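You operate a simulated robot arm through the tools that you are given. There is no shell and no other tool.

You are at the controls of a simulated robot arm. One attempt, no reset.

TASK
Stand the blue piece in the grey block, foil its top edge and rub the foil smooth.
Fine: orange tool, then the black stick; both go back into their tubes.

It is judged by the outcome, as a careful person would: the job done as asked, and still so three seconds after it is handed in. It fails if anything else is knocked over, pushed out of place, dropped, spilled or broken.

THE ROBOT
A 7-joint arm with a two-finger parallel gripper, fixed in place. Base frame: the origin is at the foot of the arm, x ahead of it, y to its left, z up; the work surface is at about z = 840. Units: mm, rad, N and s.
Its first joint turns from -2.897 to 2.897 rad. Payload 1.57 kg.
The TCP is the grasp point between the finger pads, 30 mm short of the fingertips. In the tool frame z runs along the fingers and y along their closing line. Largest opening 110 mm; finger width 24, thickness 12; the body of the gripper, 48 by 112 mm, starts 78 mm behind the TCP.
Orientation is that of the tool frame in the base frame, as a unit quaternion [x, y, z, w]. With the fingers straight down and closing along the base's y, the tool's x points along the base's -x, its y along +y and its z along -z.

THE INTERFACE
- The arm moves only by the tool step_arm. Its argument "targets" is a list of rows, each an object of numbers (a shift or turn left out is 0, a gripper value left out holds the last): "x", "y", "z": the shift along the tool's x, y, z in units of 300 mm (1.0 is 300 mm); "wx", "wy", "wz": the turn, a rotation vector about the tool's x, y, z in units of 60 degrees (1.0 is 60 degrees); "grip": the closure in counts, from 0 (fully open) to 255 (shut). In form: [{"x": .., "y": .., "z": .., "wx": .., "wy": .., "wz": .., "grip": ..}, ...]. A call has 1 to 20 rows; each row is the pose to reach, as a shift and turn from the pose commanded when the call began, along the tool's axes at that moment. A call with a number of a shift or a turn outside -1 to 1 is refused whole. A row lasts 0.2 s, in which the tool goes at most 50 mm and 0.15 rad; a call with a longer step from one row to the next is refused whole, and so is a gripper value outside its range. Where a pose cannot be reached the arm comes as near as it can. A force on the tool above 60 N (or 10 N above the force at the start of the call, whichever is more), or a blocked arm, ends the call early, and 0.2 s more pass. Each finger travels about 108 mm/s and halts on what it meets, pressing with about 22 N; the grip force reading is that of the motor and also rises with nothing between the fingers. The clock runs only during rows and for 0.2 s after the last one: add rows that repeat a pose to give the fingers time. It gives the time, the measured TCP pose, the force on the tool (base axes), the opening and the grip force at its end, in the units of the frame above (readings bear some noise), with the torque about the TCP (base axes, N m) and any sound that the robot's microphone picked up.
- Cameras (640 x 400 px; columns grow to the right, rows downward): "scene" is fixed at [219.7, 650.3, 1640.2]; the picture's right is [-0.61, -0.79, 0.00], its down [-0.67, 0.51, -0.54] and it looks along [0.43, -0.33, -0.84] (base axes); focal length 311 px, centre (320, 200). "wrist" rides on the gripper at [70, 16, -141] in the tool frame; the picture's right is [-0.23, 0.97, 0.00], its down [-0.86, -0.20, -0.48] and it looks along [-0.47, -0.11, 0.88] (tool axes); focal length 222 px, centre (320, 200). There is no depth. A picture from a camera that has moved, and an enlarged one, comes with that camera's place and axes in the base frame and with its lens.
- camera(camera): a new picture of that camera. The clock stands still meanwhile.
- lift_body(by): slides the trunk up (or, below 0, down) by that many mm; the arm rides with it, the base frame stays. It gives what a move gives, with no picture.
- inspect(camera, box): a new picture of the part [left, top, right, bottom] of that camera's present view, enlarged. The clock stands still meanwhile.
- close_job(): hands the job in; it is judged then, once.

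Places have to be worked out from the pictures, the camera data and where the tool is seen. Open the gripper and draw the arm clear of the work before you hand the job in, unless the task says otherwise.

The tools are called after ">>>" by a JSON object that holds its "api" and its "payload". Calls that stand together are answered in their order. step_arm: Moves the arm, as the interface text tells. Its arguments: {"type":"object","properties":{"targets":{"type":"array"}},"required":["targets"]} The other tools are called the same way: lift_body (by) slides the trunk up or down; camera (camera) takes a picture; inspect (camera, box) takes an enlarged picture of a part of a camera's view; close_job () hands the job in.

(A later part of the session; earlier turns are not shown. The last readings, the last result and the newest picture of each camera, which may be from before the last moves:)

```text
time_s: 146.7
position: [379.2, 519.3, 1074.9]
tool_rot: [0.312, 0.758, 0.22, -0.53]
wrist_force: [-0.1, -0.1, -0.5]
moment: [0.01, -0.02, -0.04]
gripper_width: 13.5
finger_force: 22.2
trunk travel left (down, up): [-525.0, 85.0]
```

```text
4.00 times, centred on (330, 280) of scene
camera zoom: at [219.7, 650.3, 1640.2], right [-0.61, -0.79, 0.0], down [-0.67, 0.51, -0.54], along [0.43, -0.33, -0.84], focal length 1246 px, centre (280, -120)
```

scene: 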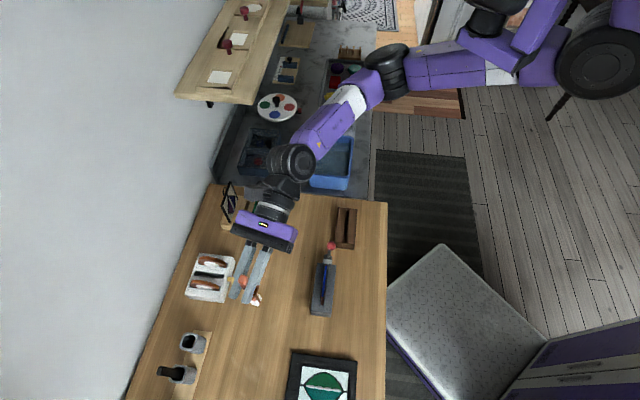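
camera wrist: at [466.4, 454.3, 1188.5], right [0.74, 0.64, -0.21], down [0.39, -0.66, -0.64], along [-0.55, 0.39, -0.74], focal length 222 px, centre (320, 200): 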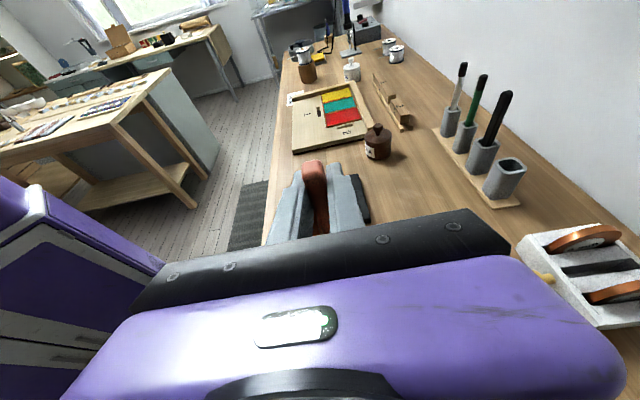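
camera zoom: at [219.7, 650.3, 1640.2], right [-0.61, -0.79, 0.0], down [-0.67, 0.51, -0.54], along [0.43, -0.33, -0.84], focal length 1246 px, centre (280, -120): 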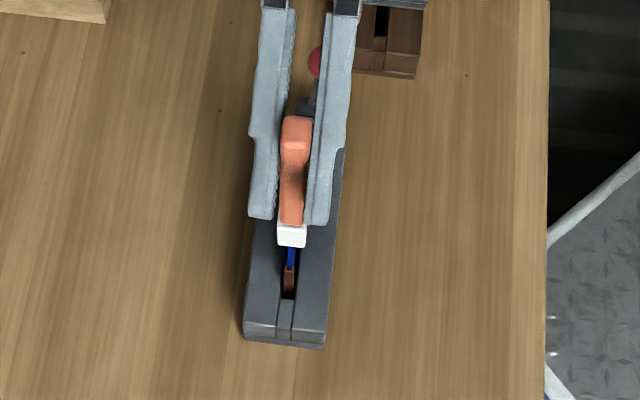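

The tool is right over the plate, aligned, and the scene camera has a clear view of the tip. I'll zoom in for the fine alignment.

>>> {"api": "inspect", "payload": {"camera": "scene", "box": [340, 276, 366, 316]}}

>>> {"api": "inspect", "payload": {"camera": "scene", "box": [338, 250, 372, 310]}}

>>> {"api": "inspect", "payload": {"camera": "scene", "box": [340, 254, 366, 290]}}

```text
10.00 times, centred on (353, 296) of scene
camera zoom: at [219.7, 650.3, 1640.2], right [-0.61, -0.79, 0.0], down [-0.67, 0.51, -0.54], along [0.43, -0.33, -0.84], focal length 3114 px, centre (-10, -760)
```

zoom: 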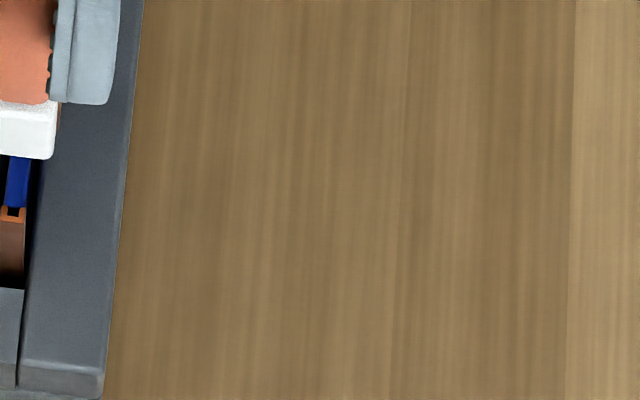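

```text
6.67 times, centred on (355, 280) of scene
camera zoom: at [219.7, 650.3, 1640.2], right [-0.61, -0.79, 0.0], down [-0.67, 0.51, -0.54], along [0.43, -0.33, -0.84], focal length 2076 px, centre (87, -333)
```

zoom: 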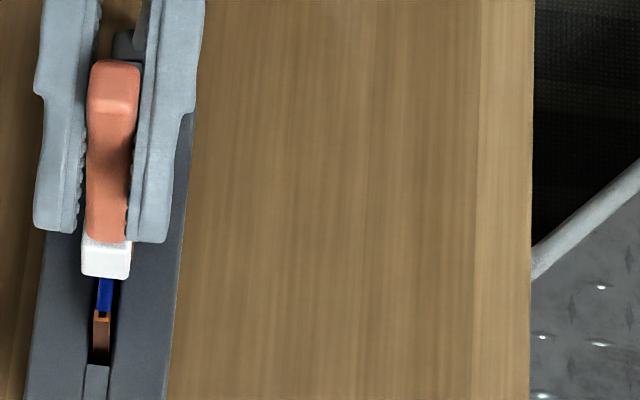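

```text
11.11 times, centred on (353, 272) of scene
camera zoom: at [219.7, 650.3, 1640.2], right [-0.61, -0.79, 0.0], down [-0.67, 0.51, -0.54], along [0.43, -0.33, -0.84], focal length 3460 px, centre (-47, -600)
```

zoom: 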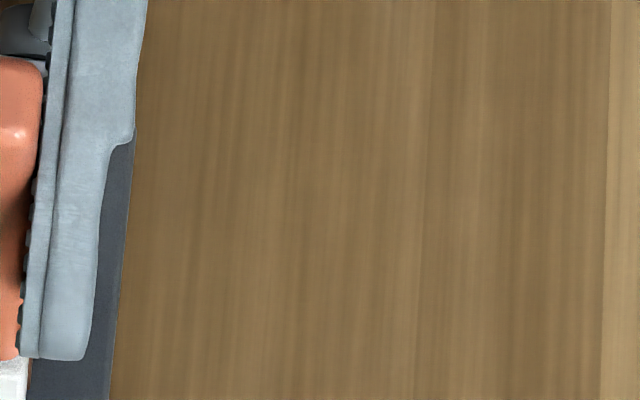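

>>> {"api": "inspect", "payload": {"camera": "scene", "box": [310, 278, 336, 312]}}

>>> {"api": "inspect", "payload": {"camera": "scene", "box": [306, 250, 340, 292]}}

```text
11.76 times, centred on (323, 295) of scene
camera zoom: at [219.7, 650.3, 1640.2], right [-0.61, -0.79, 0.0], down [-0.67, 0.51, -0.54], along [0.43, -0.33, -0.84], focal length 3664 px, centre (285, -918)
```

zoom: 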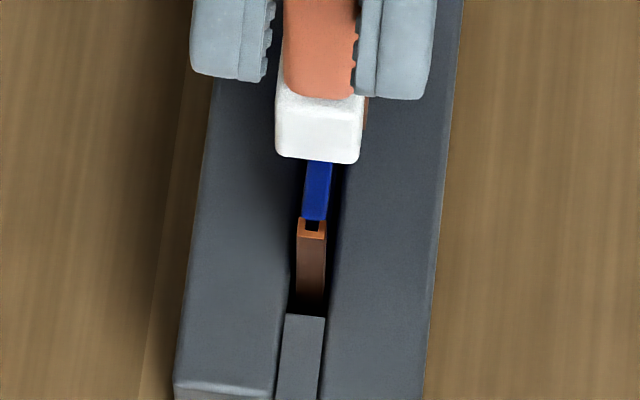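

```text
9.52 times, centred on (323, 271) of scene
camera zoom: at [219.7, 650.3, 1640.2], right [-0.61, -0.79, 0.0], down [-0.67, 0.51, -0.54], along [0.43, -0.33, -0.84], focal length 2966 px, centre (291, -476)
```

zoom: 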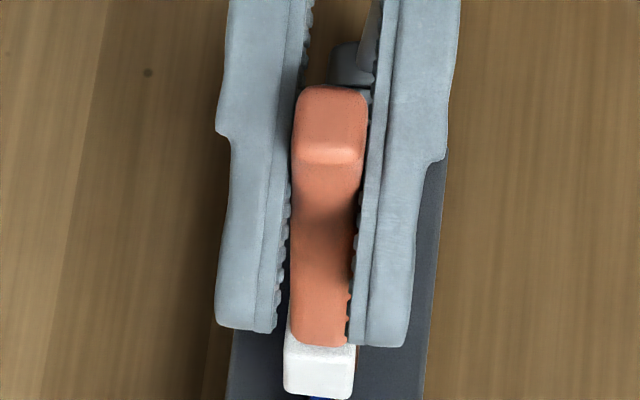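

The tip is centred on the plate in v to within a fraction of a millimetre. I'll shift to the plate's far end (u≈116) and come down most of the way.

>>> {"api": "step_arm", "payload": {"targets": [{"x": 0.0193, "z": 0.0533, "grip": 255}, {"x": 0.0193, "z": 0.0533}, {"x": -0.0183, "z": 0.067}, {"x": -0.0183, "z": 0.067}]}}

>>> {"api": "inspect", "payload": {"camera": "scene", "box": [310, 278, 336, 312]}}

>>> {"api": "camera", "payload": {"camera": "wrist"}}

```text
time_s: 147.7
position: [366.1, 531.9, 1063.2]
tool_rot: [0.312, 0.757, 0.22, -0.53]
wrist_force: [-0.3, -0.3, -0.5]
moment: [-0.03, -0.03, -0.02]
gripper_width: 13.4
finger_force: 22.3
trunk travel left (down, up): [-525.0, 85.0]
```

```text
11.76 times, centred on (323, 295) of scene
camera zoom: at [219.7, 650.3, 1640.2], right [-0.61, -0.79, 0.0], down [-0.67, 0.51, -0.54], along [0.43, -0.33, -0.84], focal length 3664 px, centre (285, -918)
```

zoom: 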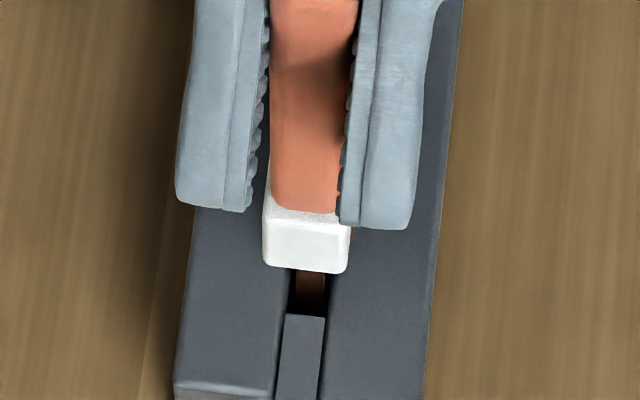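

```text
taken
camera wrist: at [454.4, 466.5, 1176.2], right [0.74, 0.64, -0.21], down [0.39, -0.66, -0.64], along [-0.55, 0.39, -0.74], focal length 222 px, centre (320, 200)
```

wrist: 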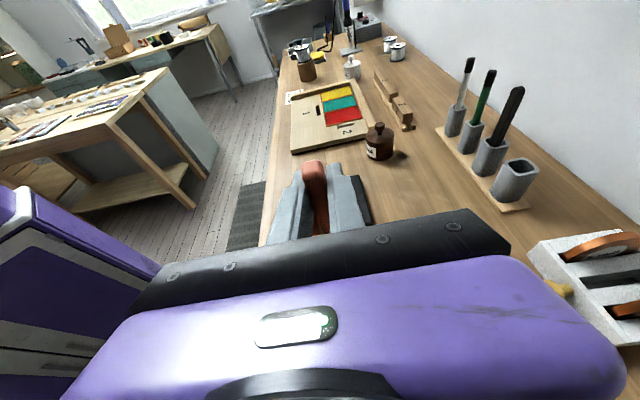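

The tip is above the end of the plate, about 1 mm toward the wall. I'll correct that and lower in small steps until I feel the edge.

>>> {"api": "step_arm", "payload": {"targets": [{"x": -0.0047, "y": -0.0027, "z": 0.0017, "grip": 255}, {"x": -0.0094, "y": -0.0027, "z": 0.0034}, {"x": -0.0094, "y": -0.0027, "z": 0.0034}]}}

>>> {"api": "step_arm", "payload": {"targets": [{"x": -0.0031, "z": 0.0011, "grip": 255}, {"x": -0.0063, "z": 0.0023}, {"x": -0.0063, "z": 0.0023}]}}

>>> {"api": "step_arm", "payload": {"targets": [{"x": -0.0031, "z": 0.0011, "grip": 255}, {"x": -0.0063, "z": 0.0023}, {"x": -0.0063, "z": 0.0023}]}}

```text
time_s: 148.5
position: [366.2, 529.7, 1059.4]
tool_rot: [0.311, 0.758, 0.219, -0.53]
wrist_force: [0.2, 0.2, -1.1]
moment: [0.01, 0.03, 0.02]
gripper_width: 13.7
finger_force: 21.9
trunk travel left (down, up): [-525.0, 85.0]
```

```text
time_s: 149.3
position: [365.9, 530.8, 1058.2]
tool_rot: [0.31, 0.758, 0.218, -0.531]
wrist_force: [0.0, -1.2, -0.1]
moment: [0.0, 0.02, 0.04]
gripper_width: 13.1
finger_force: 22.2
trunk travel left (down, up): [-525.0, 85.0]
```

```text
time_s: 150.1
position: [364.7, 530.9, 1055.6]
tool_rot: [0.311, 0.758, 0.219, -0.53]
wrist_force: [1.0, 0.3, -0.7]
moment: [-0.04, 0.01, 0.01]
gripper_width: 13.6
finger_force: 22.2
trunk travel left (down, up): [-525.0, 85.0]
```

>>> {"api": "step_arm", "payload": {"targets": [{"x": -0.0031, "z": 0.0011, "grip": 255}, {"x": -0.0063, "z": 0.0023}, {"x": -0.0063, "z": 0.0023}]}}

>>> {"api": "step_arm", "payload": {"targets": [{"x": -0.0031, "z": 0.0011, "grip": 255}, {"x": -0.0063, "z": 0.0023}, {"x": -0.0063, "z": 0.0023}]}}

>>> {"api": "inspect", "payload": {"camera": "scene", "box": [310, 278, 336, 312]}}

```text
time_s: 150.9
position: [366.1, 529.5, 1054.9]
tool_rot: [0.311, 0.758, 0.219, -0.53]
wrist_force: [0.0, -0.2, 0.2]
moment: [0.01, 0.02, 0.02]
gripper_width: 13.3
finger_force: 22.0
trunk travel left (down, up): [-525.0, 85.0]
```

```text
time_s: 151.7
position: [365.8, 530.4, 1051.6]
tool_rot: [0.311, 0.758, 0.22, -0.53]
wrist_force: [0.3, -0.2, -1.2]
moment: [-0.02, -0.04, -0.02]
gripper_width: 13.6
finger_force: 22.5
trunk travel left (down, up): [-525.0, 85.0]
```

```text
11.76 times, centred on (323, 295) of scene
camera zoom: at [219.7, 650.3, 1640.2], right [-0.61, -0.79, 0.0], down [-0.67, 0.51, -0.54], along [0.43, -0.33, -0.84], focal length 3664 px, centre (285, -918)
```

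zoom: 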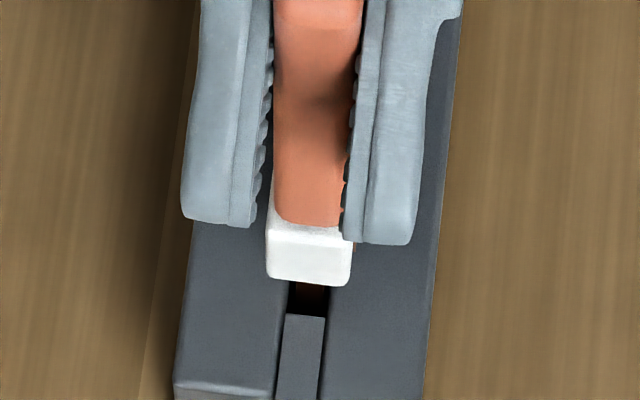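

>>> {"api": "step_arm", "payload": {"targets": [{"x": -0.0031, "z": 0.0011, "grip": 255}, {"x": -0.0063, "z": 0.0023}, {"x": -0.0063, "z": 0.0023}]}}

>>> {"api": "step_arm", "payload": {"targets": [{"x": -0.0031, "z": 0.0011, "grip": 255}, {"x": -0.0063, "z": 0.0023}, {"x": -0.0063, "z": 0.0023}]}}

>>> {"api": "step_arm", "payload": {"targets": [{"x": -0.0031, "z": 0.0011, "grip": 255}, {"x": -0.0063, "z": 0.0023}, {"x": -0.0063, "z": 0.0023}]}}

>>> {"api": "inspect", "payload": {"camera": "scene", "box": [310, 278, 336, 312]}}

```text
time_s: 152.5
position: [365.7, 530.9, 1048.8]
tool_rot: [0.311, 0.758, 0.219, -0.53]
wrist_force: [-0.8, -0.2, 0.2]
moment: [0.01, -0.01, 0.04]
gripper_width: 13.6
finger_force: 22.1
trunk travel left (down, up): [-525.0, 85.0]
```

```text
time_s: 153.3
position: [366.1, 531.4, 1048.9]
tool_rot: [0.31, 0.757, 0.22, -0.531]
wrist_force: [1.6, -1.4, 14.3]
moment: [-0.25, -0.21, -0.02]
gripper_width: 13.6
finger_force: 22.1
trunk travel left (down, up): [-525.0, 85.0]
```

```text
time_s: 154.1
position: [365.8, 530.2, 1049.0]
tool_rot: [0.31, 0.756, 0.222, -0.532]
wrist_force: [-3.0, 1.7, 30.2]
moment: [0.12, 0.15, -0.03]
gripper_width: 13.5
finger_force: 22.1
trunk travel left (down, up): [-525.0, 85.0]
```

```text
11.76 times, centred on (323, 295) of scene
camera zoom: at [219.7, 650.3, 1640.2], right [-0.61, -0.79, 0.0], down [-0.67, 0.51, -0.54], along [0.43, -0.33, -0.84], focal length 3664 px, centre (285, -918)
```

zoom: 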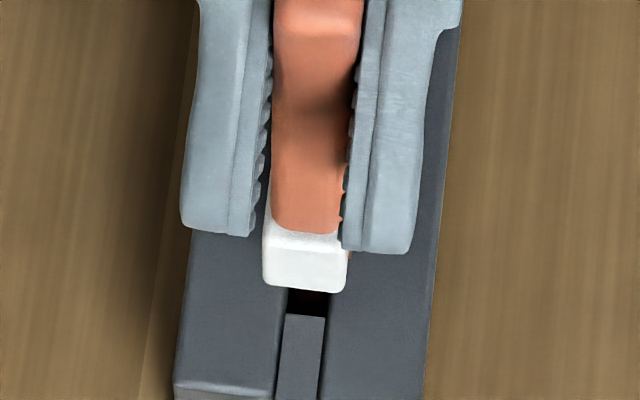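

I've found the edge: contact at TCP z≈1049, plate top ≈928. 30 N is too much, so I'll ease up to a light contact of about 5 N.

>>> {"api": "step_arm", "payload": {"targets": [{"x": 0.005, "z": -0.0018, "grip": 255}, {"x": 0.0094, "z": -0.0034}, {"x": 0.0094, "z": -0.0034}]}}

>>> {"api": "inspect", "payload": {"camera": "scene", "box": [306, 255, 340, 310]}}

```text
time_s: 154.9
position: [366.0, 529.2, 1048.1]
tool_rot: [0.311, 0.758, 0.218, -0.53]
wrist_force: [-3.2, 2.6, 13.3]
moment: [0.3, 0.3, 0.03]
gripper_width: 13.6
finger_force: 21.9
trunk travel left (down, up): [-525.0, 85.0]
```

```text
7.27 times, centred on (323, 282) of scene
camera zoom: at [219.7, 650.3, 1640.2], right [-0.61, -0.79, 0.0], down [-0.67, 0.51, -0.54], along [0.43, -0.33, -0.84], focal length 2265 px, centre (298, -400)
```

zoom: 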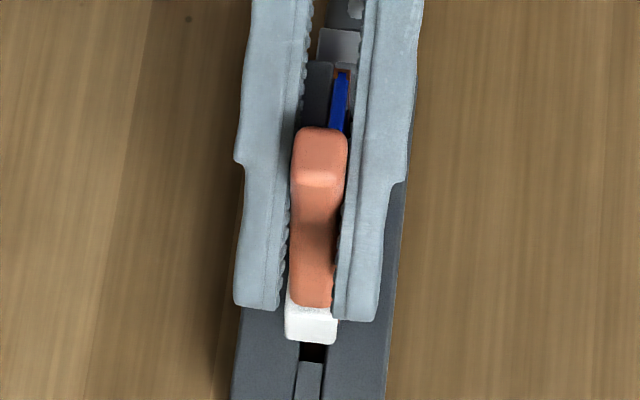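

>>> {"api": "step_arm", "payload": {"targets": [{"x": 0.0031, "z": -0.0011, "grip": 255}, {"x": 0.0031, "z": -0.0011}]}}

```text
time_s: 155.5
position: [367.3, 531.3, 1049.0]
tool_rot: [0.312, 0.758, 0.219, -0.529]
wrist_force: [-1.2, 0.7, 2.5]
moment: [0.01, 0.06, 0.03]
gripper_width: 13.4
finger_force: 22.0
trunk travel left (down, up): [-525.0, 85.0]
```

Contact is at 2.5 N. I'll press about 0.5 mm more and begin sliding slowly toward -u, checking the foil after the first 20 mm.

>>> {"api": "step_arm", "payload": {"targets": [{"x": -0.0016, "z": 0.0006, "grip": 255}, {"x": -0.0062, "z": -0.0119}, {"x": -0.0108, "z": -0.0245}, {"x": -0.0153, "z": -0.037}, {"x": -0.0199, "z": -0.0496}, {"x": -0.0245, "z": -0.0621}]}}

>>> {"api": "inspect", "payload": {"camera": "scene", "box": [306, 255, 340, 310]}}

```text
time_s: 156.9
position: [381.2, 516.4, 1049.6]
tool_rot: [0.311, 0.757, 0.22, -0.531]
wrist_force: [-0.9, 0.6, 3.1]
moment: [0.03, 0.08, 0.0]
gripper_width: 13.4
finger_force: 22.1
trunk travel left (down, up): [-525.0, 85.0]
```

```text
7.27 times, centred on (323, 282) of scene
camera zoom: at [219.7, 650.3, 1640.2], right [-0.61, -0.79, 0.0], down [-0.67, 0.51, -0.54], along [0.43, -0.33, -0.84], focal length 2265 px, centre (298, -400)
```

zoom: 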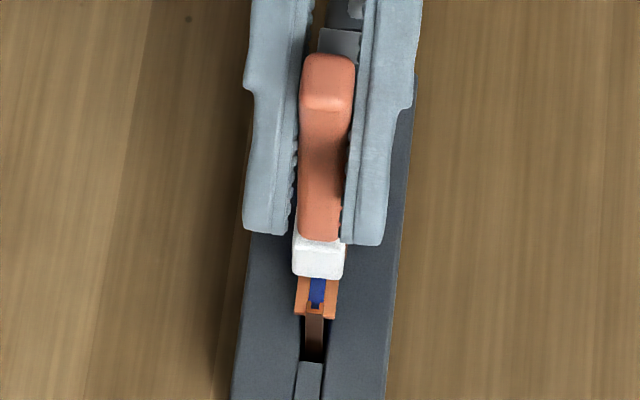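

Copper foil is appearing along the edge behind the tool. I'll continue the slide to the other end at the same light pressure.

>>> {"api": "step_arm", "payload": {"targets": [{"x": -0.0046, "z": -0.0125, "grip": 255}, {"x": -0.0092, "z": -0.0251}, {"x": -0.0137, "z": -0.0376}, {"x": -0.0183, "z": -0.0502}, {"x": -0.0229, "z": -0.0627}, {"x": -0.0275, "z": -0.0753}, {"x": -0.0321, "z": -0.0878}, {"x": -0.0366, "z": -0.1004}]}}

>>> {"api": "inspect", "payload": {"camera": "scene", "box": [306, 255, 340, 310]}}

```text
time_s: 158.7
position: [403.7, 493.5, 1048.3]
tool_rot: [0.312, 0.757, 0.221, -0.53]
wrist_force: [-1.8, 1.3, 6.8]
moment: [0.15, 0.19, 0.0]
gripper_width: 13.5
finger_force: 22.6
trunk travel left (down, up): [-525.0, 85.0]
```

```text
7.27 times, centred on (323, 282) of scene
camera zoom: at [219.7, 650.3, 1640.2], right [-0.61, -0.79, 0.0], down [-0.67, 0.51, -0.54], along [0.43, -0.33, -0.84], focal length 2265 px, centre (298, -400)
```

zoom: 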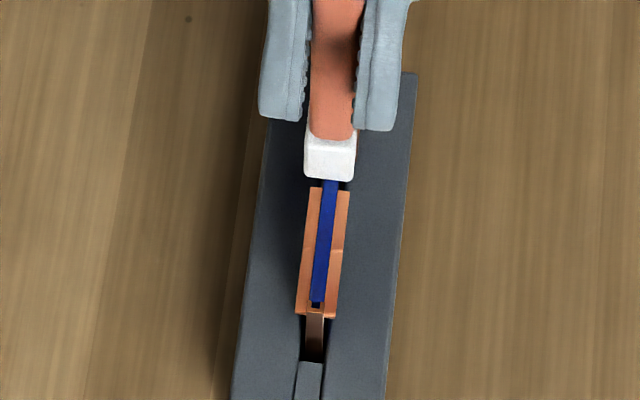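

The foil follows the tool nicely. I'll finish the remaining stretch past the near end.

>>> {"api": "step_arm", "payload": {"targets": [{"x": -0.0046, "z": -0.0125, "grip": 255}, {"x": -0.0092, "z": -0.0251}, {"x": -0.0137, "z": -0.0376}, {"x": -0.0183, "z": -0.0502}, {"x": -0.0229, "z": -0.0627}, {"x": -0.0275, "z": -0.0753}, {"x": -0.031, "z": -0.085}]}}

>>> {"api": "inspect", "payload": {"camera": "scene", "box": [306, 245, 340, 310]}}

```text
time_s: 160.3
position: [423.0, 475.0, 1050.7]
tool_rot: [0.311, 0.758, 0.219, -0.53]
wrist_force: [0.0, 0.1, -1.9]
moment: [-0.02, -0.04, 0.0]
gripper_width: 13.4
finger_force: 22.1
trunk travel left (down, up): [-525.0, 85.0]
```

```text
6.15 times, centred on (323, 278) of scene
camera zoom: at [219.7, 650.3, 1640.2], right [-0.61, -0.79, 0.0], down [-0.67, 0.51, -0.54], along [0.43, -0.33, -0.84], focal length 1916 px, centre (302, -277)
```

zoom: 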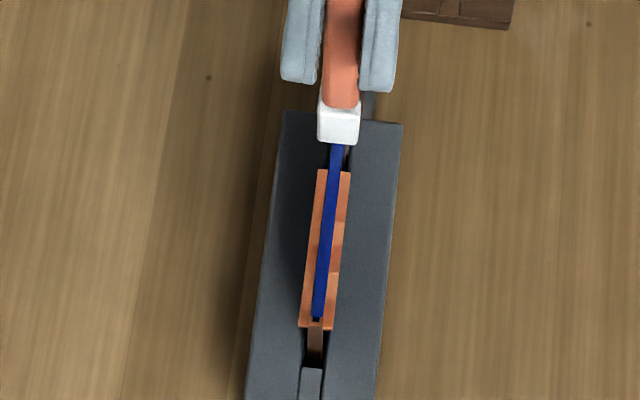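

Three foil segments are down, but the last ~15 mm at the near end has none; contact was lost there. I'll step back over the end, press lightly again, and sweep that section.

>>> {"api": "step_arm", "payload": {"targets": [{"x": 0.0069, "z": 0.0188, "grip": 255}, {"x": 0.0053, "z": 0.0194}, {"x": 0.0038, "z": 0.0199}, {"x": 0.0038, "z": 0.0199}]}}

```text
time_s: 161.3
position: [418.7, 479.1, 1048.6]
tool_rot: [0.311, 0.757, 0.22, -0.531]
wrist_force: [0.6, -0.8, 14.5]
moment: [-0.17, -0.13, -0.01]
gripper_width: 13.3
finger_force: 22.5
trunk travel left (down, up): [-525.0, 85.0]
```

>>> {"api": "step_arm", "payload": {"targets": [{"x": 0.0025, "z": -0.0009, "grip": 255}, {"x": 0.0071, "z": 0.0116}, {"x": 0.0116, "z": 0.0242}, {"x": 0.0162, "z": 0.0367}, {"x": 0.0208, "z": 0.0493}, {"x": 0.0254, "z": 0.0618}, {"x": 0.0254, "z": 0.0618}]}}

>>> {"api": "inspect", "payload": {"camera": "scene", "box": [306, 245, 340, 310]}}

```text
time_s: 162.9
position: [403.3, 494.2, 1049.8]
tool_rot: [0.311, 0.758, 0.219, -0.53]
wrist_force: [-0.3, -0.3, 6.1]
moment: [-0.03, -0.04, -0.01]
gripper_width: 13.6
finger_force: 21.9
trunk travel left (down, up): [-525.0, 85.0]
```

```text
6.15 times, centred on (323, 278) of scene
camera zoom: at [219.7, 650.3, 1640.2], right [-0.61, -0.79, 0.0], down [-0.67, 0.51, -0.54], along [0.43, -0.33, -0.84], focal length 1916 px, centre (302, -277)
```

zoom: 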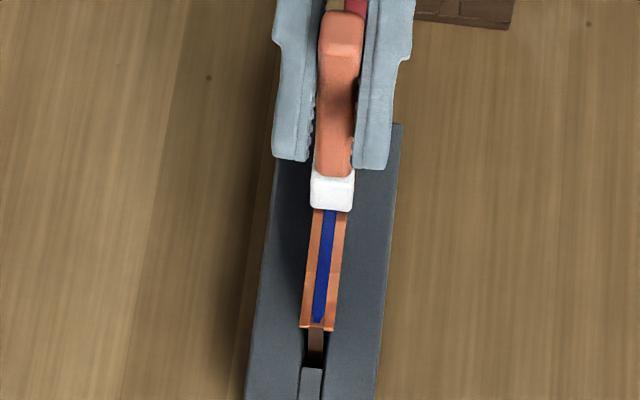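

>>> {"api": "step_arm", "payload": {"targets": [{"x": -0.0055, "z": -0.0122, "grip": 255}, {"x": -0.0101, "z": -0.0248}, {"x": -0.0146, "z": -0.0373}, {"x": -0.0192, "z": -0.0499}, {"x": -0.0238, "z": -0.0624}, {"x": -0.0284, "z": -0.075}, {"x": -0.033, "z": -0.0875}, {"x": -0.0375, "z": -0.1}, {"x": -0.0421, "z": -0.1126}]}}

>>> {"api": "inspect", "payload": {"camera": "scene", "box": [306, 245, 340, 310]}}

```text
time_s: 164.9
position: [430.3, 467.0, 1048.9]
tool_rot: [0.31, 0.758, 0.219, -0.531]
wrist_force: [-1.5, 1.1, 9.5]
moment: [0.23, 0.24, 0.02]
gripper_width: 13.3
finger_force: 22.1
trunk travel left (down, up): [-525.0, 85.0]
```

```text
6.15 times, centred on (323, 278) of scene
camera zoom: at [219.7, 650.3, 1640.2], right [-0.61, -0.79, 0.0], down [-0.67, 0.51, -0.54], along [0.43, -0.33, -0.84], focal length 1916 px, centre (302, -277)
```

zoom: 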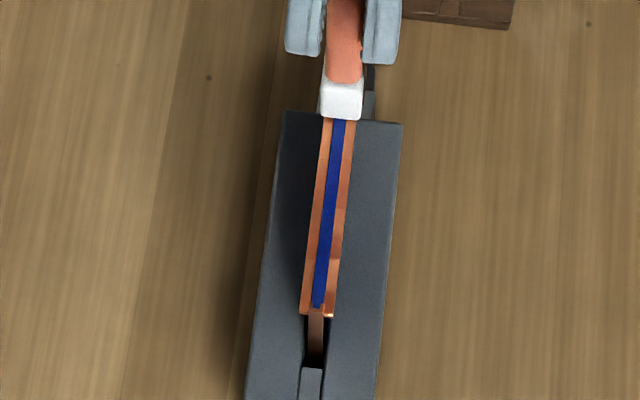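

The foil now seems continuous to the near end; the plate slid about 4 mm along the slot but still stands firm. I'll lift off and inspect the whole edge.

>>> {"api": "step_arm", "payload": {"targets": [{"x": 0.02, "z": -0.0073, "grip": 255}, {"x": 0.06, "z": -0.022}, {"x": 0.06, "z": -0.022}]}}

>>> {"api": "step_arm", "payload": {"targets": [{"x": -0.04, "z": -0.13, "grip": 255}, {"x": -0.06, "z": -0.2}, {"x": -0.06, "z": -0.2}]}}

>>> {"api": "inspect", "payload": {"camera": "scene", "box": [306, 245, 340, 310]}}

>>> {"api": "inspect", "payload": {"camera": "scene", "box": [312, 255, 336, 300]}}

```text
time_s: 165.7
position: [430.8, 467.9, 1068.5]
tool_rot: [0.312, 0.758, 0.219, -0.53]
wrist_force: [0.1, 0.6, -0.5]
moment: [0.03, 0.02, -0.01]
gripper_width: 13.3
finger_force: 22.1
trunk travel left (down, up): [-525.0, 85.0]
```

```text
time_s: 166.5
position: [474.4, 424.6, 1070.8]
tool_rot: [0.312, 0.758, 0.22, -0.53]
wrist_force: [-0.5, -0.8, -0.9]
moment: [-0.01, -0.02, -0.02]
gripper_width: 13.6
finger_force: 21.6
trunk travel left (down, up): [-525.0, 85.0]
```

```text
6.15 times, centred on (323, 278) of scene
camera zoom: at [219.7, 650.3, 1640.2], right [-0.61, -0.79, 0.0], down [-0.67, 0.51, -0.54], along [0.43, -0.33, -0.84], focal length 1916 px, centre (302, -277)
```

zoom: 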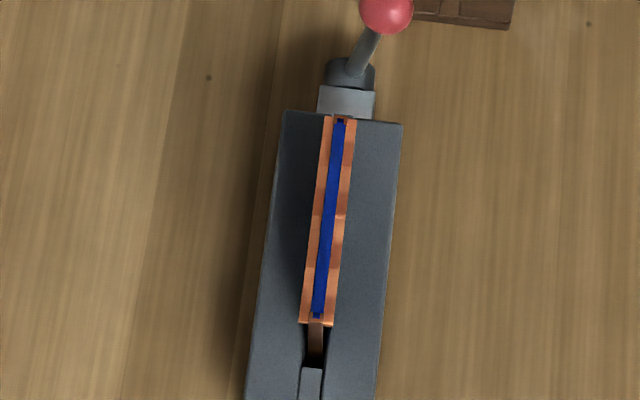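

```text
8.89 times, centred on (324, 278) of scene
camera zoom: at [219.7, 650.3, 1640.2], right [-0.61, -0.79, 0.0], down [-0.67, 0.51, -0.54], along [0.43, -0.33, -0.84], focal length 2768 px, centre (284, -489)
```

zoom: 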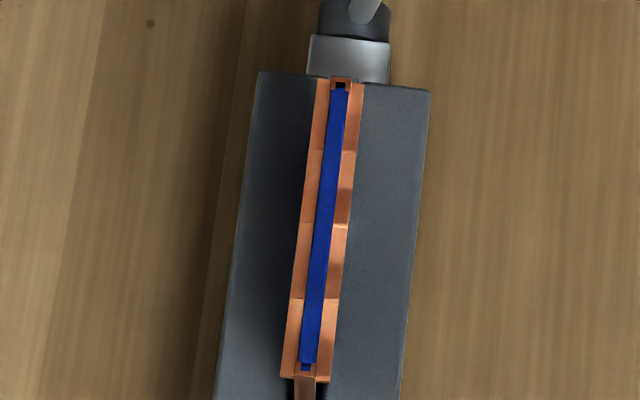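

All four foil segments are laid on both sides along the full edge. The lever looks slightly less upright than before, so I'll zoom in on it.

>>> {"api": "inspect", "payload": {"camera": "scene", "box": [310, 230, 350, 270]}}

>>> {"api": "camera", "payload": {"camera": "scene"}}

>>> {"api": "camera", "payload": {"camera": "wrist"}}

```text
10.00 times, centred on (330, 250) of scene
camera zoom: at [219.7, 650.3, 1640.2], right [-0.61, -0.79, 0.0], down [-0.67, 0.51, -0.54], along [0.43, -0.33, -0.84], focal length 3114 px, centre (220, -300)
```

zoom: 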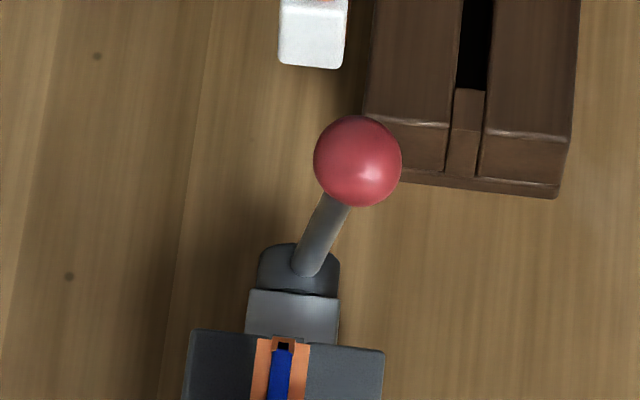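

```text
taken
```

scene: 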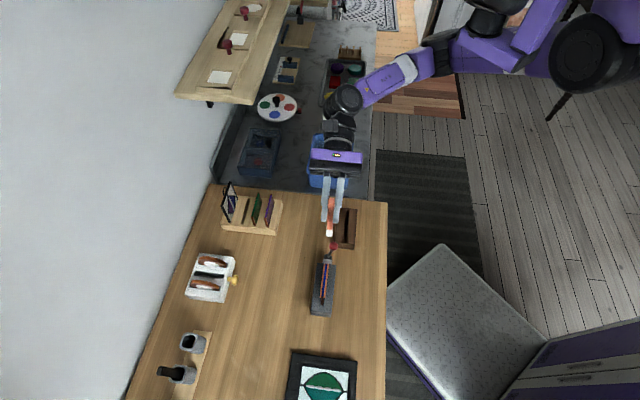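

```text
taken
camera wrist: at [563.2, 359.0, 1184.6], right [0.74, 0.64, -0.21], down [0.39, -0.66, -0.64], along [-0.55, 0.39, -0.74], focal length 222 px, centre (320, 200)
```

wrist: 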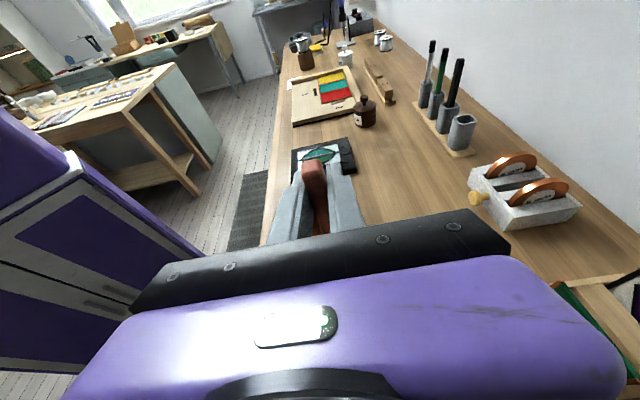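

While clearing off, the tool's head brushed the lever ball and nudged it about 5°, but it is still upright and the plate is secure. I'll rise well above it and then carry the tool back toward its tube, turning the hand back to its original yaw.

>>> {"api": "step_arm", "payload": {"targets": [{"x": 0.0627, "z": -0.0229, "grip": 255}, {"x": 0.1254, "z": -0.0457}, {"x": 0.167, "y": 0.091, "z": 0.07, "wx": -0.04, "wz": 0.015}, {"x": 0.21, "y": 0.183, "z": 0.186, "wx": -0.084, "wz": 0.03}, {"x": 0.25, "y": 0.274, "z": 0.3, "wx": -0.126, "wz": 0.045}, {"x": 0.292, "y": 0.366, "z": 0.42, "wx": -0.168, "wz": 0.06}, {"x": 0.333, "y": 0.457, "z": 0.535, "wx": -0.2085, "wy": -0.0007, "wz": 0.0759}, {"x": 0.333, "y": 0.457, "z": 0.535, "wx": -0.2085, "wy": -0.0007, "wz": 0.0759}]}}

>>> {"api": "camera", "payload": {"camera": "wrist"}}

>>> {"api": "camera", "payload": {"camera": "scene"}}

```text
time_s: 168.3
position: [441.7, 653.1, 1110.5]
tool_rot: [0.397, 0.717, 0.279, -0.501]
wrist_force: [-0.3, 0.0, -1.5]
moment: [-0.01, 0.0, -0.03]
gripper_width: 13.6
finger_force: 22.3
trunk travel left (down, up): [-525.0, 85.0]
```

```text
taken
camera wrist: at [510.7, 570.1, 1224.2], right [0.87, 0.45, -0.21], down [0.22, -0.73, -0.64], along [-0.44, 0.51, -0.74], focal length 222 px, centre (320, 200)
```

wrist: 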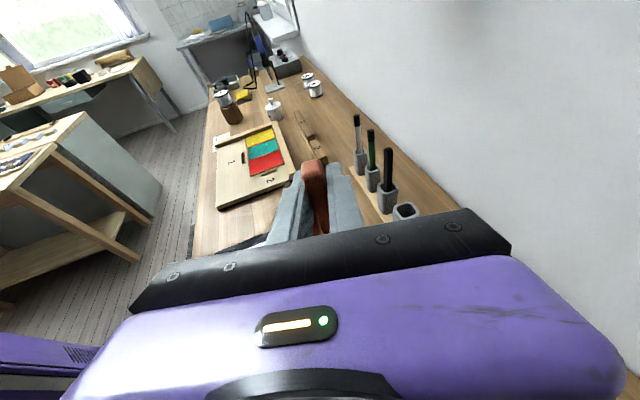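

```text
taken
```

scene: 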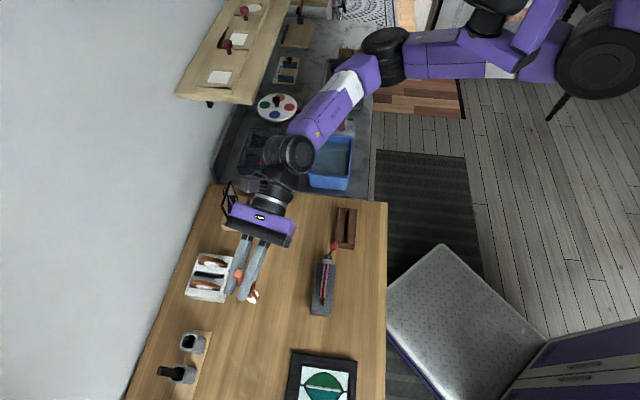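

Orientation is restored. I'll move to above the empty tube, matching the camera pose I had when the tool was lifted, 2.5 mm closer to the robot to be better centred.

>>> {"api": "step_arm", "payload": {"targets": [{"x": 0.025, "y": 0.077, "z": 0.073, "grip": 255}, {"x": 0.045, "y": 0.154, "z": 0.148}, {"x": 0.06, "y": 0.231, "z": 0.226}, {"x": 0.06, "y": 0.308, "z": 0.31}, {"x": 0.049, "y": 0.385, "z": 0.396}, {"x": 0.049, "y": 0.385, "z": 0.396}]}}

>>> {"api": "camera", "payload": {"camera": "wrist"}}

>>> {"api": "inspect", "payload": {"camera": "scene", "box": [110, 290, 230, 390]}}

```text
time_s: 169.7
position: [473.7, 811.0, 1084.4]
tool_rot: [0.396, 0.717, 0.279, -0.502]
wrist_force: [0.2, 0.0, -0.6]
moment: [0.03, 0.0, 0.0]
gripper_width: 13.6
finger_force: 22.1
trunk travel left (down, up): [-525.0, 85.0]
```

```text
taken
camera wrist: at [544.2, 728.1, 1198.2], right [0.87, 0.45, -0.21], down [0.23, -0.73, -0.64], along [-0.44, 0.51, -0.74], focal length 222 px, centre (320, 200)
```

wrist: 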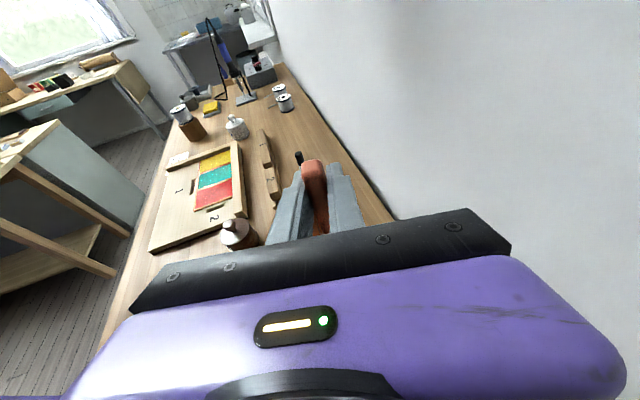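

```text
4.00 times, centred on (170, 340) of scene
camera zoom: at [219.7, 650.3, 1640.2], right [-0.61, -0.79, 0.0], down [-0.67, 0.51, -0.54], along [0.43, -0.33, -0.84], focal length 1246 px, centre (920, -360)
```

zoom: 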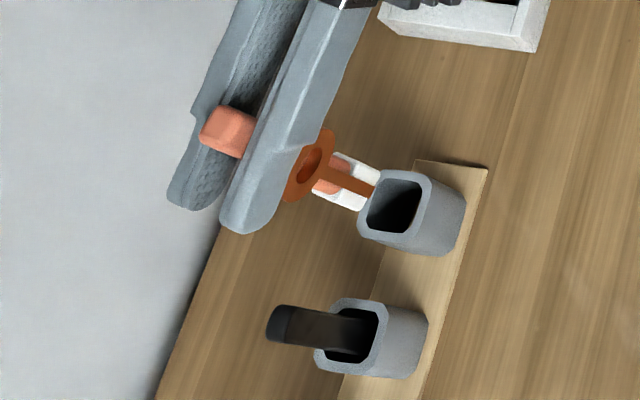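

I'm a few millimetres off the tube's centre, which I measure at about (476.5, 810.8). I'll correct, then lower with the trunk in stages.

>>> {"api": "step_arm", "payload": {"targets": [{"x": -0.0037, "y": 0.0053, "z": -0.0104, "grip": 255}, {"x": -0.0037, "y": 0.0053, "z": -0.0104}]}}

>>> {"api": "lift_body", "payload": {"by": -50}}

>>> {"api": "inspect", "payload": {"camera": "scene", "box": [110, 290, 230, 390]}}

>>> {"api": "camera", "payload": {"camera": "wrist"}}

```text
time_s: 170.3
position: [478.2, 809.1, 1085.3]
tool_rot: [0.398, 0.716, 0.28, -0.5]
wrist_force: [0.1, 0.3, -1.3]
moment: [0.0, 0.03, -0.02]
gripper_width: 13.8
finger_force: 22.4
trunk travel left (down, up): [-525.0, 85.0]
```

```text
time_s: 171.2
position: [478.0, 809.4, 1034.1]
tool_rot: [0.397, 0.716, 0.279, -0.501]
wrist_force: [0.3, 0.3, -0.4]
moment: [-0.01, 0.0, 0.01]
gripper_width: 13.6
finger_force: 22.4
trunk travel left (down, up): [-475.0, 135.0]
```

```text
4.00 times, centred on (170, 340) of scene
camera zoom: at [219.7, 650.3, 1640.2], right [-0.61, -0.79, 0.0], down [-0.67, 0.51, -0.54], along [0.43, -0.33, -0.84], focal length 1246 px, centre (920, -360)
```

zoom: 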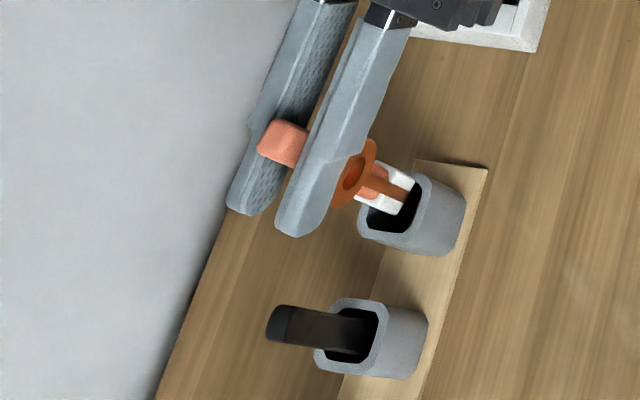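

```text
taken
camera wrist: at [548.4, 725.6, 1148.4], right [0.87, 0.45, -0.21], down [0.22, -0.73, -0.64], along [-0.44, 0.51, -0.74], focal length 222 px, centre (320, 200)
```

wrist: 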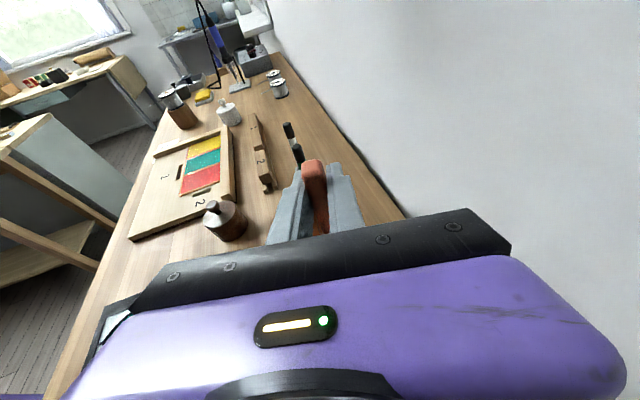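

The head is about 5 mm off toward -u relative to the tube mouth. I'll shift it before inserting and check again.

>>> {"api": "step_arm", "payload": {"targets": [{"x": 0.0057, "z": 0.016, "grip": 255}, {"x": 0.0057, "z": 0.016}]}}

>>> {"api": "inspect", "payload": {"camera": "scene", "box": [175, 325, 225, 360]}}

```text
time_s: 171.8
position: [475.3, 812.9, 1034.1]
tool_rot: [0.398, 0.716, 0.279, -0.501]
wrist_force: [-0.8, 0.3, -1.3]
moment: [-0.02, -0.03, -0.04]
gripper_width: 13.5
finger_force: 22.3
trunk travel left (down, up): [-475.0, 135.0]
```

```text
11.43 times, centred on (200, 342) of scene
camera zoom: at [219.7, 650.3, 1640.2], right [-0.61, -0.79, 0.0], down [-0.67, 0.51, -0.54], along [0.43, -0.33, -0.84], focal length 3559 px, centre (1691, -1429)
```

zoom: 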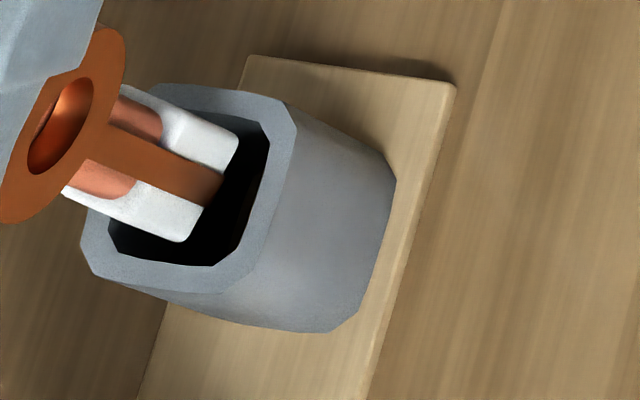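

Now the head sits well inside the tube mouth on all visible sides. I'll lower in stages, watching the force.

>>> {"api": "lift_body", "payload": {"by": -25}}

>>> {"api": "lift_body", "payload": {"by": -25}}

>>> {"api": "inspect", "payload": {"camera": "scene", "box": [160, 315, 230, 365]}}

```text
time_s: 172.5
position: [474.4, 812.7, 1009.7]
tool_rot: [0.397, 0.717, 0.279, -0.501]
wrist_force: [-0.1, 0.6, -1.4]
moment: [-0.01, 0.03, -0.03]
gripper_width: 13.8
finger_force: 21.9
trunk travel left (down, up): [-450.0, 160.0]
```

```text
time_s: 173.2
position: [474.8, 813.5, 983.6]
tool_rot: [0.398, 0.716, 0.28, -0.5]
wrist_force: [0.4, -0.8, -0.1]
moment: [0.02, 0.01, 0.01]
gripper_width: 13.5
finger_force: 22.0
trunk travel left (down, up): [-425.0, 185.0]
```

```text
8.00 times, centred on (195, 340) of scene
camera zoom: at [219.7, 650.3, 1640.2], right [-0.61, -0.79, 0.0], down [-0.67, 0.51, -0.54], along [0.43, -0.33, -0.84], focal length 2491 px, centre (1320, -920)
```

zoom: 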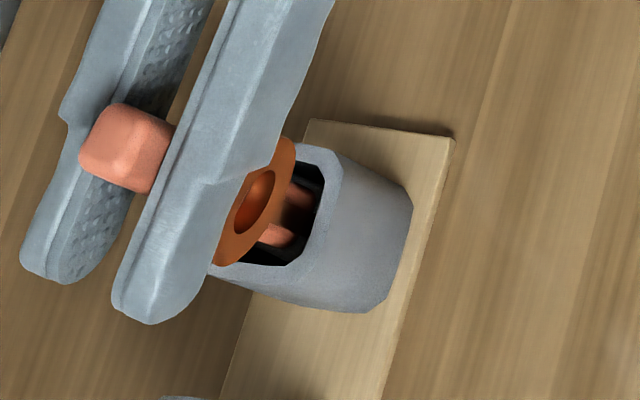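

>>> {"api": "lift_body", "payload": {"by": -12}}

>>> {"api": "lift_body", "payload": {"by": -3}}

```text
time_s: 173.8
position: [475.6, 812.8, 972.9]
tool_rot: [0.397, 0.716, 0.279, -0.501]
wrist_force: [0.1, 1.0, -0.8]
moment: [0.01, -0.04, -0.02]
gripper_width: 13.5
finger_force: 22.0
trunk travel left (down, up): [-413.0, 197.0]
```

```text
time_s: 174.4
position: [474.9, 813.3, 968.9]
tool_rot: [0.397, 0.717, 0.279, -0.501]
wrist_force: [0.4, -0.8, -0.4]
moment: [0.02, 0.0, 0.0]
gripper_width: 13.6
finger_force: 21.8
trunk travel left (down, up): [-410.0, 200.0]
```

>>> {"api": "lift_body", "payload": {"by": -1.5}}

>>> {"api": "step_arm", "payload": {"targets": [{"grip": 235}, {"grip": 215}, {"grip": 180}, {"grip": 139}, {"grip": 139}]}}

>>> {"api": "inspect", "payload": {"camera": "scene", "box": [160, 315, 230, 365]}}

>>> {"api": "inspect", "payload": {"camera": "wrist", "box": [220, 90, 440, 240]}}

```text
time_s: 174.9
position: [475.4, 812.6, 968.2]
tool_rot: [0.397, 0.716, 0.28, -0.501]
wrist_force: [-0.7, 0.1, -1.0]
moment: [-0.02, -0.01, 0.0]
gripper_width: 13.4
finger_force: 21.7
trunk travel left (down, up): [-408.0, 202.0]
```

```text
time_s: 176.1
position: [474.6, 813.0, 968.4]
tool_rot: [0.397, 0.716, 0.28, -0.501]
wrist_force: [0.2, -0.6, 0.0]
moment: [-0.02, 0.0, 0.04]
gripper_width: 50.0
finger_force: 0.1
trunk travel left (down, up): [-408.0, 202.0]
```

```text
8.00 times, centred on (195, 340) of scene
camera zoom: at [219.7, 650.3, 1640.2], right [-0.61, -0.79, 0.0], down [-0.67, 0.51, -0.54], along [0.43, -0.33, -0.84], focal length 2491 px, centre (1320, -920)
```

zoom: 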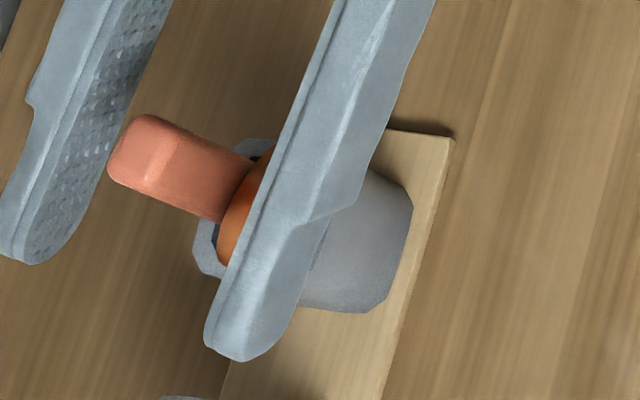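

```text
2.67 times, centred on (330, 165) of wrist
camera zoom: at [545.3, 729.4, 1081.7], right [0.87, 0.45, -0.21], down [0.22, -0.73, -0.64], along [-0.44, 0.51, -0.74], focal length 592 px, centre (293, 293)
```

zoom: 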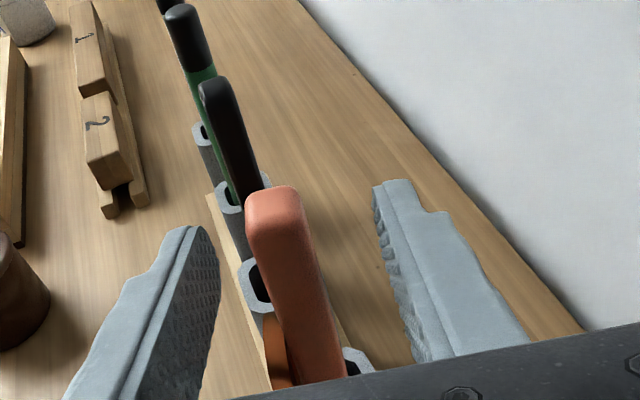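

The orange tool is back in its tube. Next is the black stick: I'll retreat from the orange handle and rise, so I can come around to it from above.

>>> {"api": "step_arm", "payload": {"targets": [{"z": -0.1, "grip": 139}, {"z": -0.2}, {"z": -0.2667}, {"x": 0.094, "z": -0.3}, {"x": 0.188, "z": -0.335}, {"x": 0.188, "z": -0.335}]}}

>>> {"api": "camera", "payload": {"camera": "wrist"}}

>>> {"api": "inspect", "payload": {"camera": "scene", "box": [150, 315, 220, 390]}}

>>> {"api": "inspect", "payload": {"camera": "scene", "box": [300, 235, 350, 320]}}

```text
time_s: 177.5
position: [514.0, 748.4, 1055.5]
tool_rot: [0.397, 0.716, 0.279, -0.501]
wrist_force: [0.8, 0.5, 0.5]
moment: [-0.01, -0.04, -0.01]
gripper_width: 50.1
finger_force: 0.0
trunk travel left (down, up): [-408.0, 202.0]
```

```text
taken
camera wrist: at [584.8, 665.4, 1169.6], right [0.87, 0.45, -0.21], down [0.22, -0.73, -0.64], along [-0.44, 0.51, -0.74], focal length 222 px, centre (320, 200)
```

wrist: 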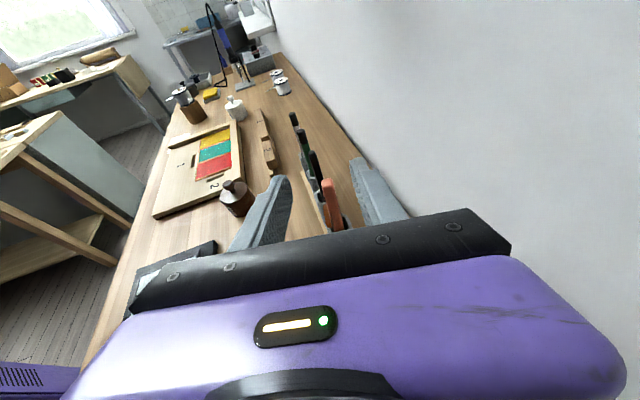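

```text
5.33 times, centred on (185, 352) of scene
camera zoom: at [219.7, 650.3, 1640.2], right [-0.61, -0.79, 0.0], down [-0.67, 0.51, -0.54], along [0.43, -0.33, -0.84], focal length 1661 px, centre (1040, -613)
```

zoom: 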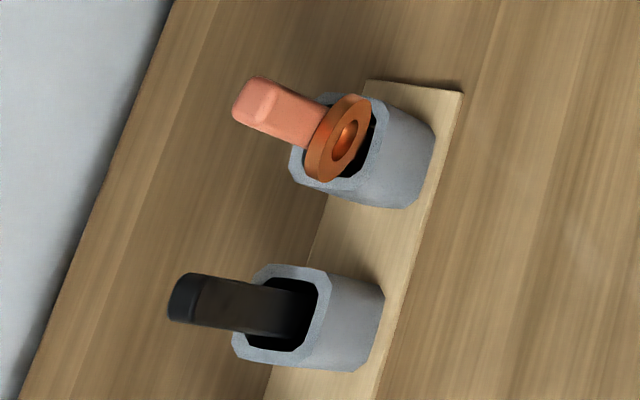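

```text
4.71 times, centred on (325, 278) of scene
camera zoom: at [219.7, 650.3, 1640.2], right [-0.61, -0.79, 0.0], down [-0.67, 0.51, -0.54], along [0.43, -0.33, -0.84], focal length 1466 px, centre (296, -165)
```

zoom: 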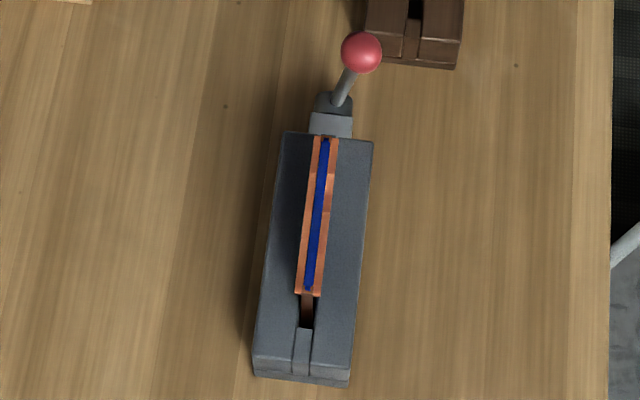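

Everything looks right: foil on the edge and the orange tool home. I'll move above the black stick, adjusting the hand to 115° azimuth and 60° tilt, staying well above the tool tops.

>>> {"api": "step_arm", "payload": {"targets": [{"x": 0.029, "y": -0.01, "z": 0.108, "wx": -0.025, "wy": -0.042, "wz": 0.012, "grip": 139}, {"x": 0.058, "y": -0.02, "z": 0.217, "wx": -0.051, "wy": -0.083, "wz": 0.0235}, {"x": 0.088, "y": -0.03, "z": 0.326, "wx": -0.076, "wy": -0.125, "wz": 0.035}, {"x": 0.117, "y": -0.04, "z": 0.434, "wx": -0.1018, "wy": -0.1667, "wz": 0.047}, {"x": 0.117, "y": -0.04, "z": 0.434, "wx": -0.1018, "wy": -0.1667, "wz": 0.047}]}}

>>> {"api": "camera", "payload": {"camera": "wrist"}}

>>> {"api": "camera", "payload": {"camera": "scene"}}

```text
time_s: 178.7
position: [432.0, 858.0, 1044.2]
tool_rot: [0.463, 0.732, 0.268, -0.422]
wrist_force: [0.0, -0.3, 1.0]
moment: [0.03, -0.02, 0.0]
gripper_width: 50.0
finger_force: 0.0
trunk travel left (down, up): [-408.0, 202.0]
```

```text
taken
camera wrist: at [482.9, 786.5, 1175.5], right [0.93, 0.31, -0.19], down [0.18, -0.85, -0.5], along [-0.32, 0.43, -0.84], focal length 222 px, centre (320, 200)
```

wrist: 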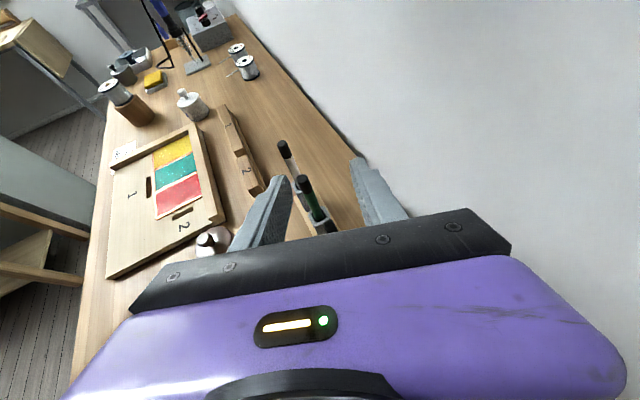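

```text
taken
```

scene: 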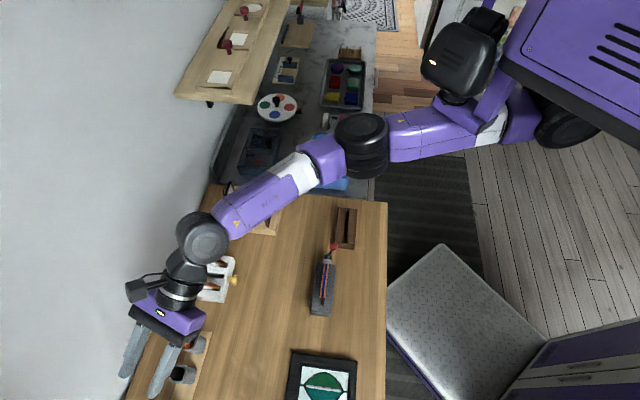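

The arm reached the pose directly. I'll zoom in to see the black stick's top relative to the fingers before descending.

>>> {"api": "inspect", "payload": {"camera": "wrist", "box": [230, 130, 430, 250]}}

>>> {"api": "inspect", "payload": {"camera": "scene", "box": [110, 310, 230, 400]}}

```text
3.20 times, centred on (330, 190) of wrist
camera zoom: at [482.9, 786.5, 1175.5], right [0.93, 0.31, -0.19], down [0.18, -0.85, -0.5], along [-0.32, 0.43, -0.84], focal length 711 px, centre (288, 232)
```

zoom: 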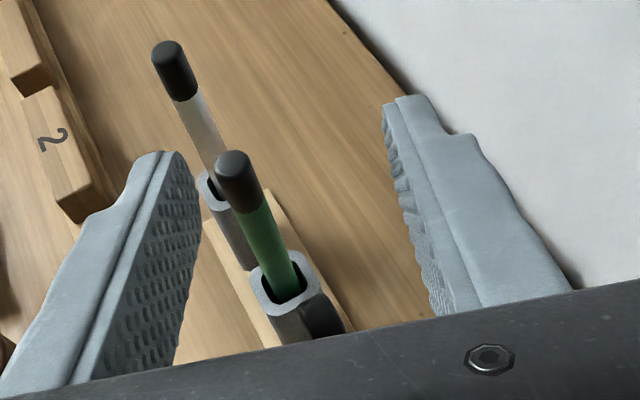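

```text
4.44 times, centred on (170, 355) of scene
camera zoom: at [219.7, 650.3, 1640.2], right [-0.61, -0.79, 0.0], down [-0.67, 0.51, -0.54], along [0.43, -0.33, -0.84], focal length 1384 px, centre (987, -489)
```

zoom: 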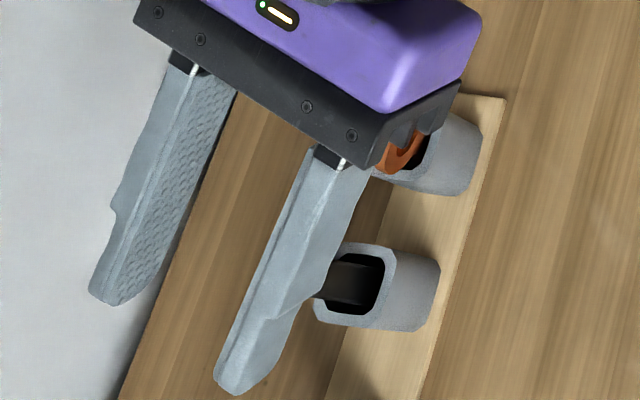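

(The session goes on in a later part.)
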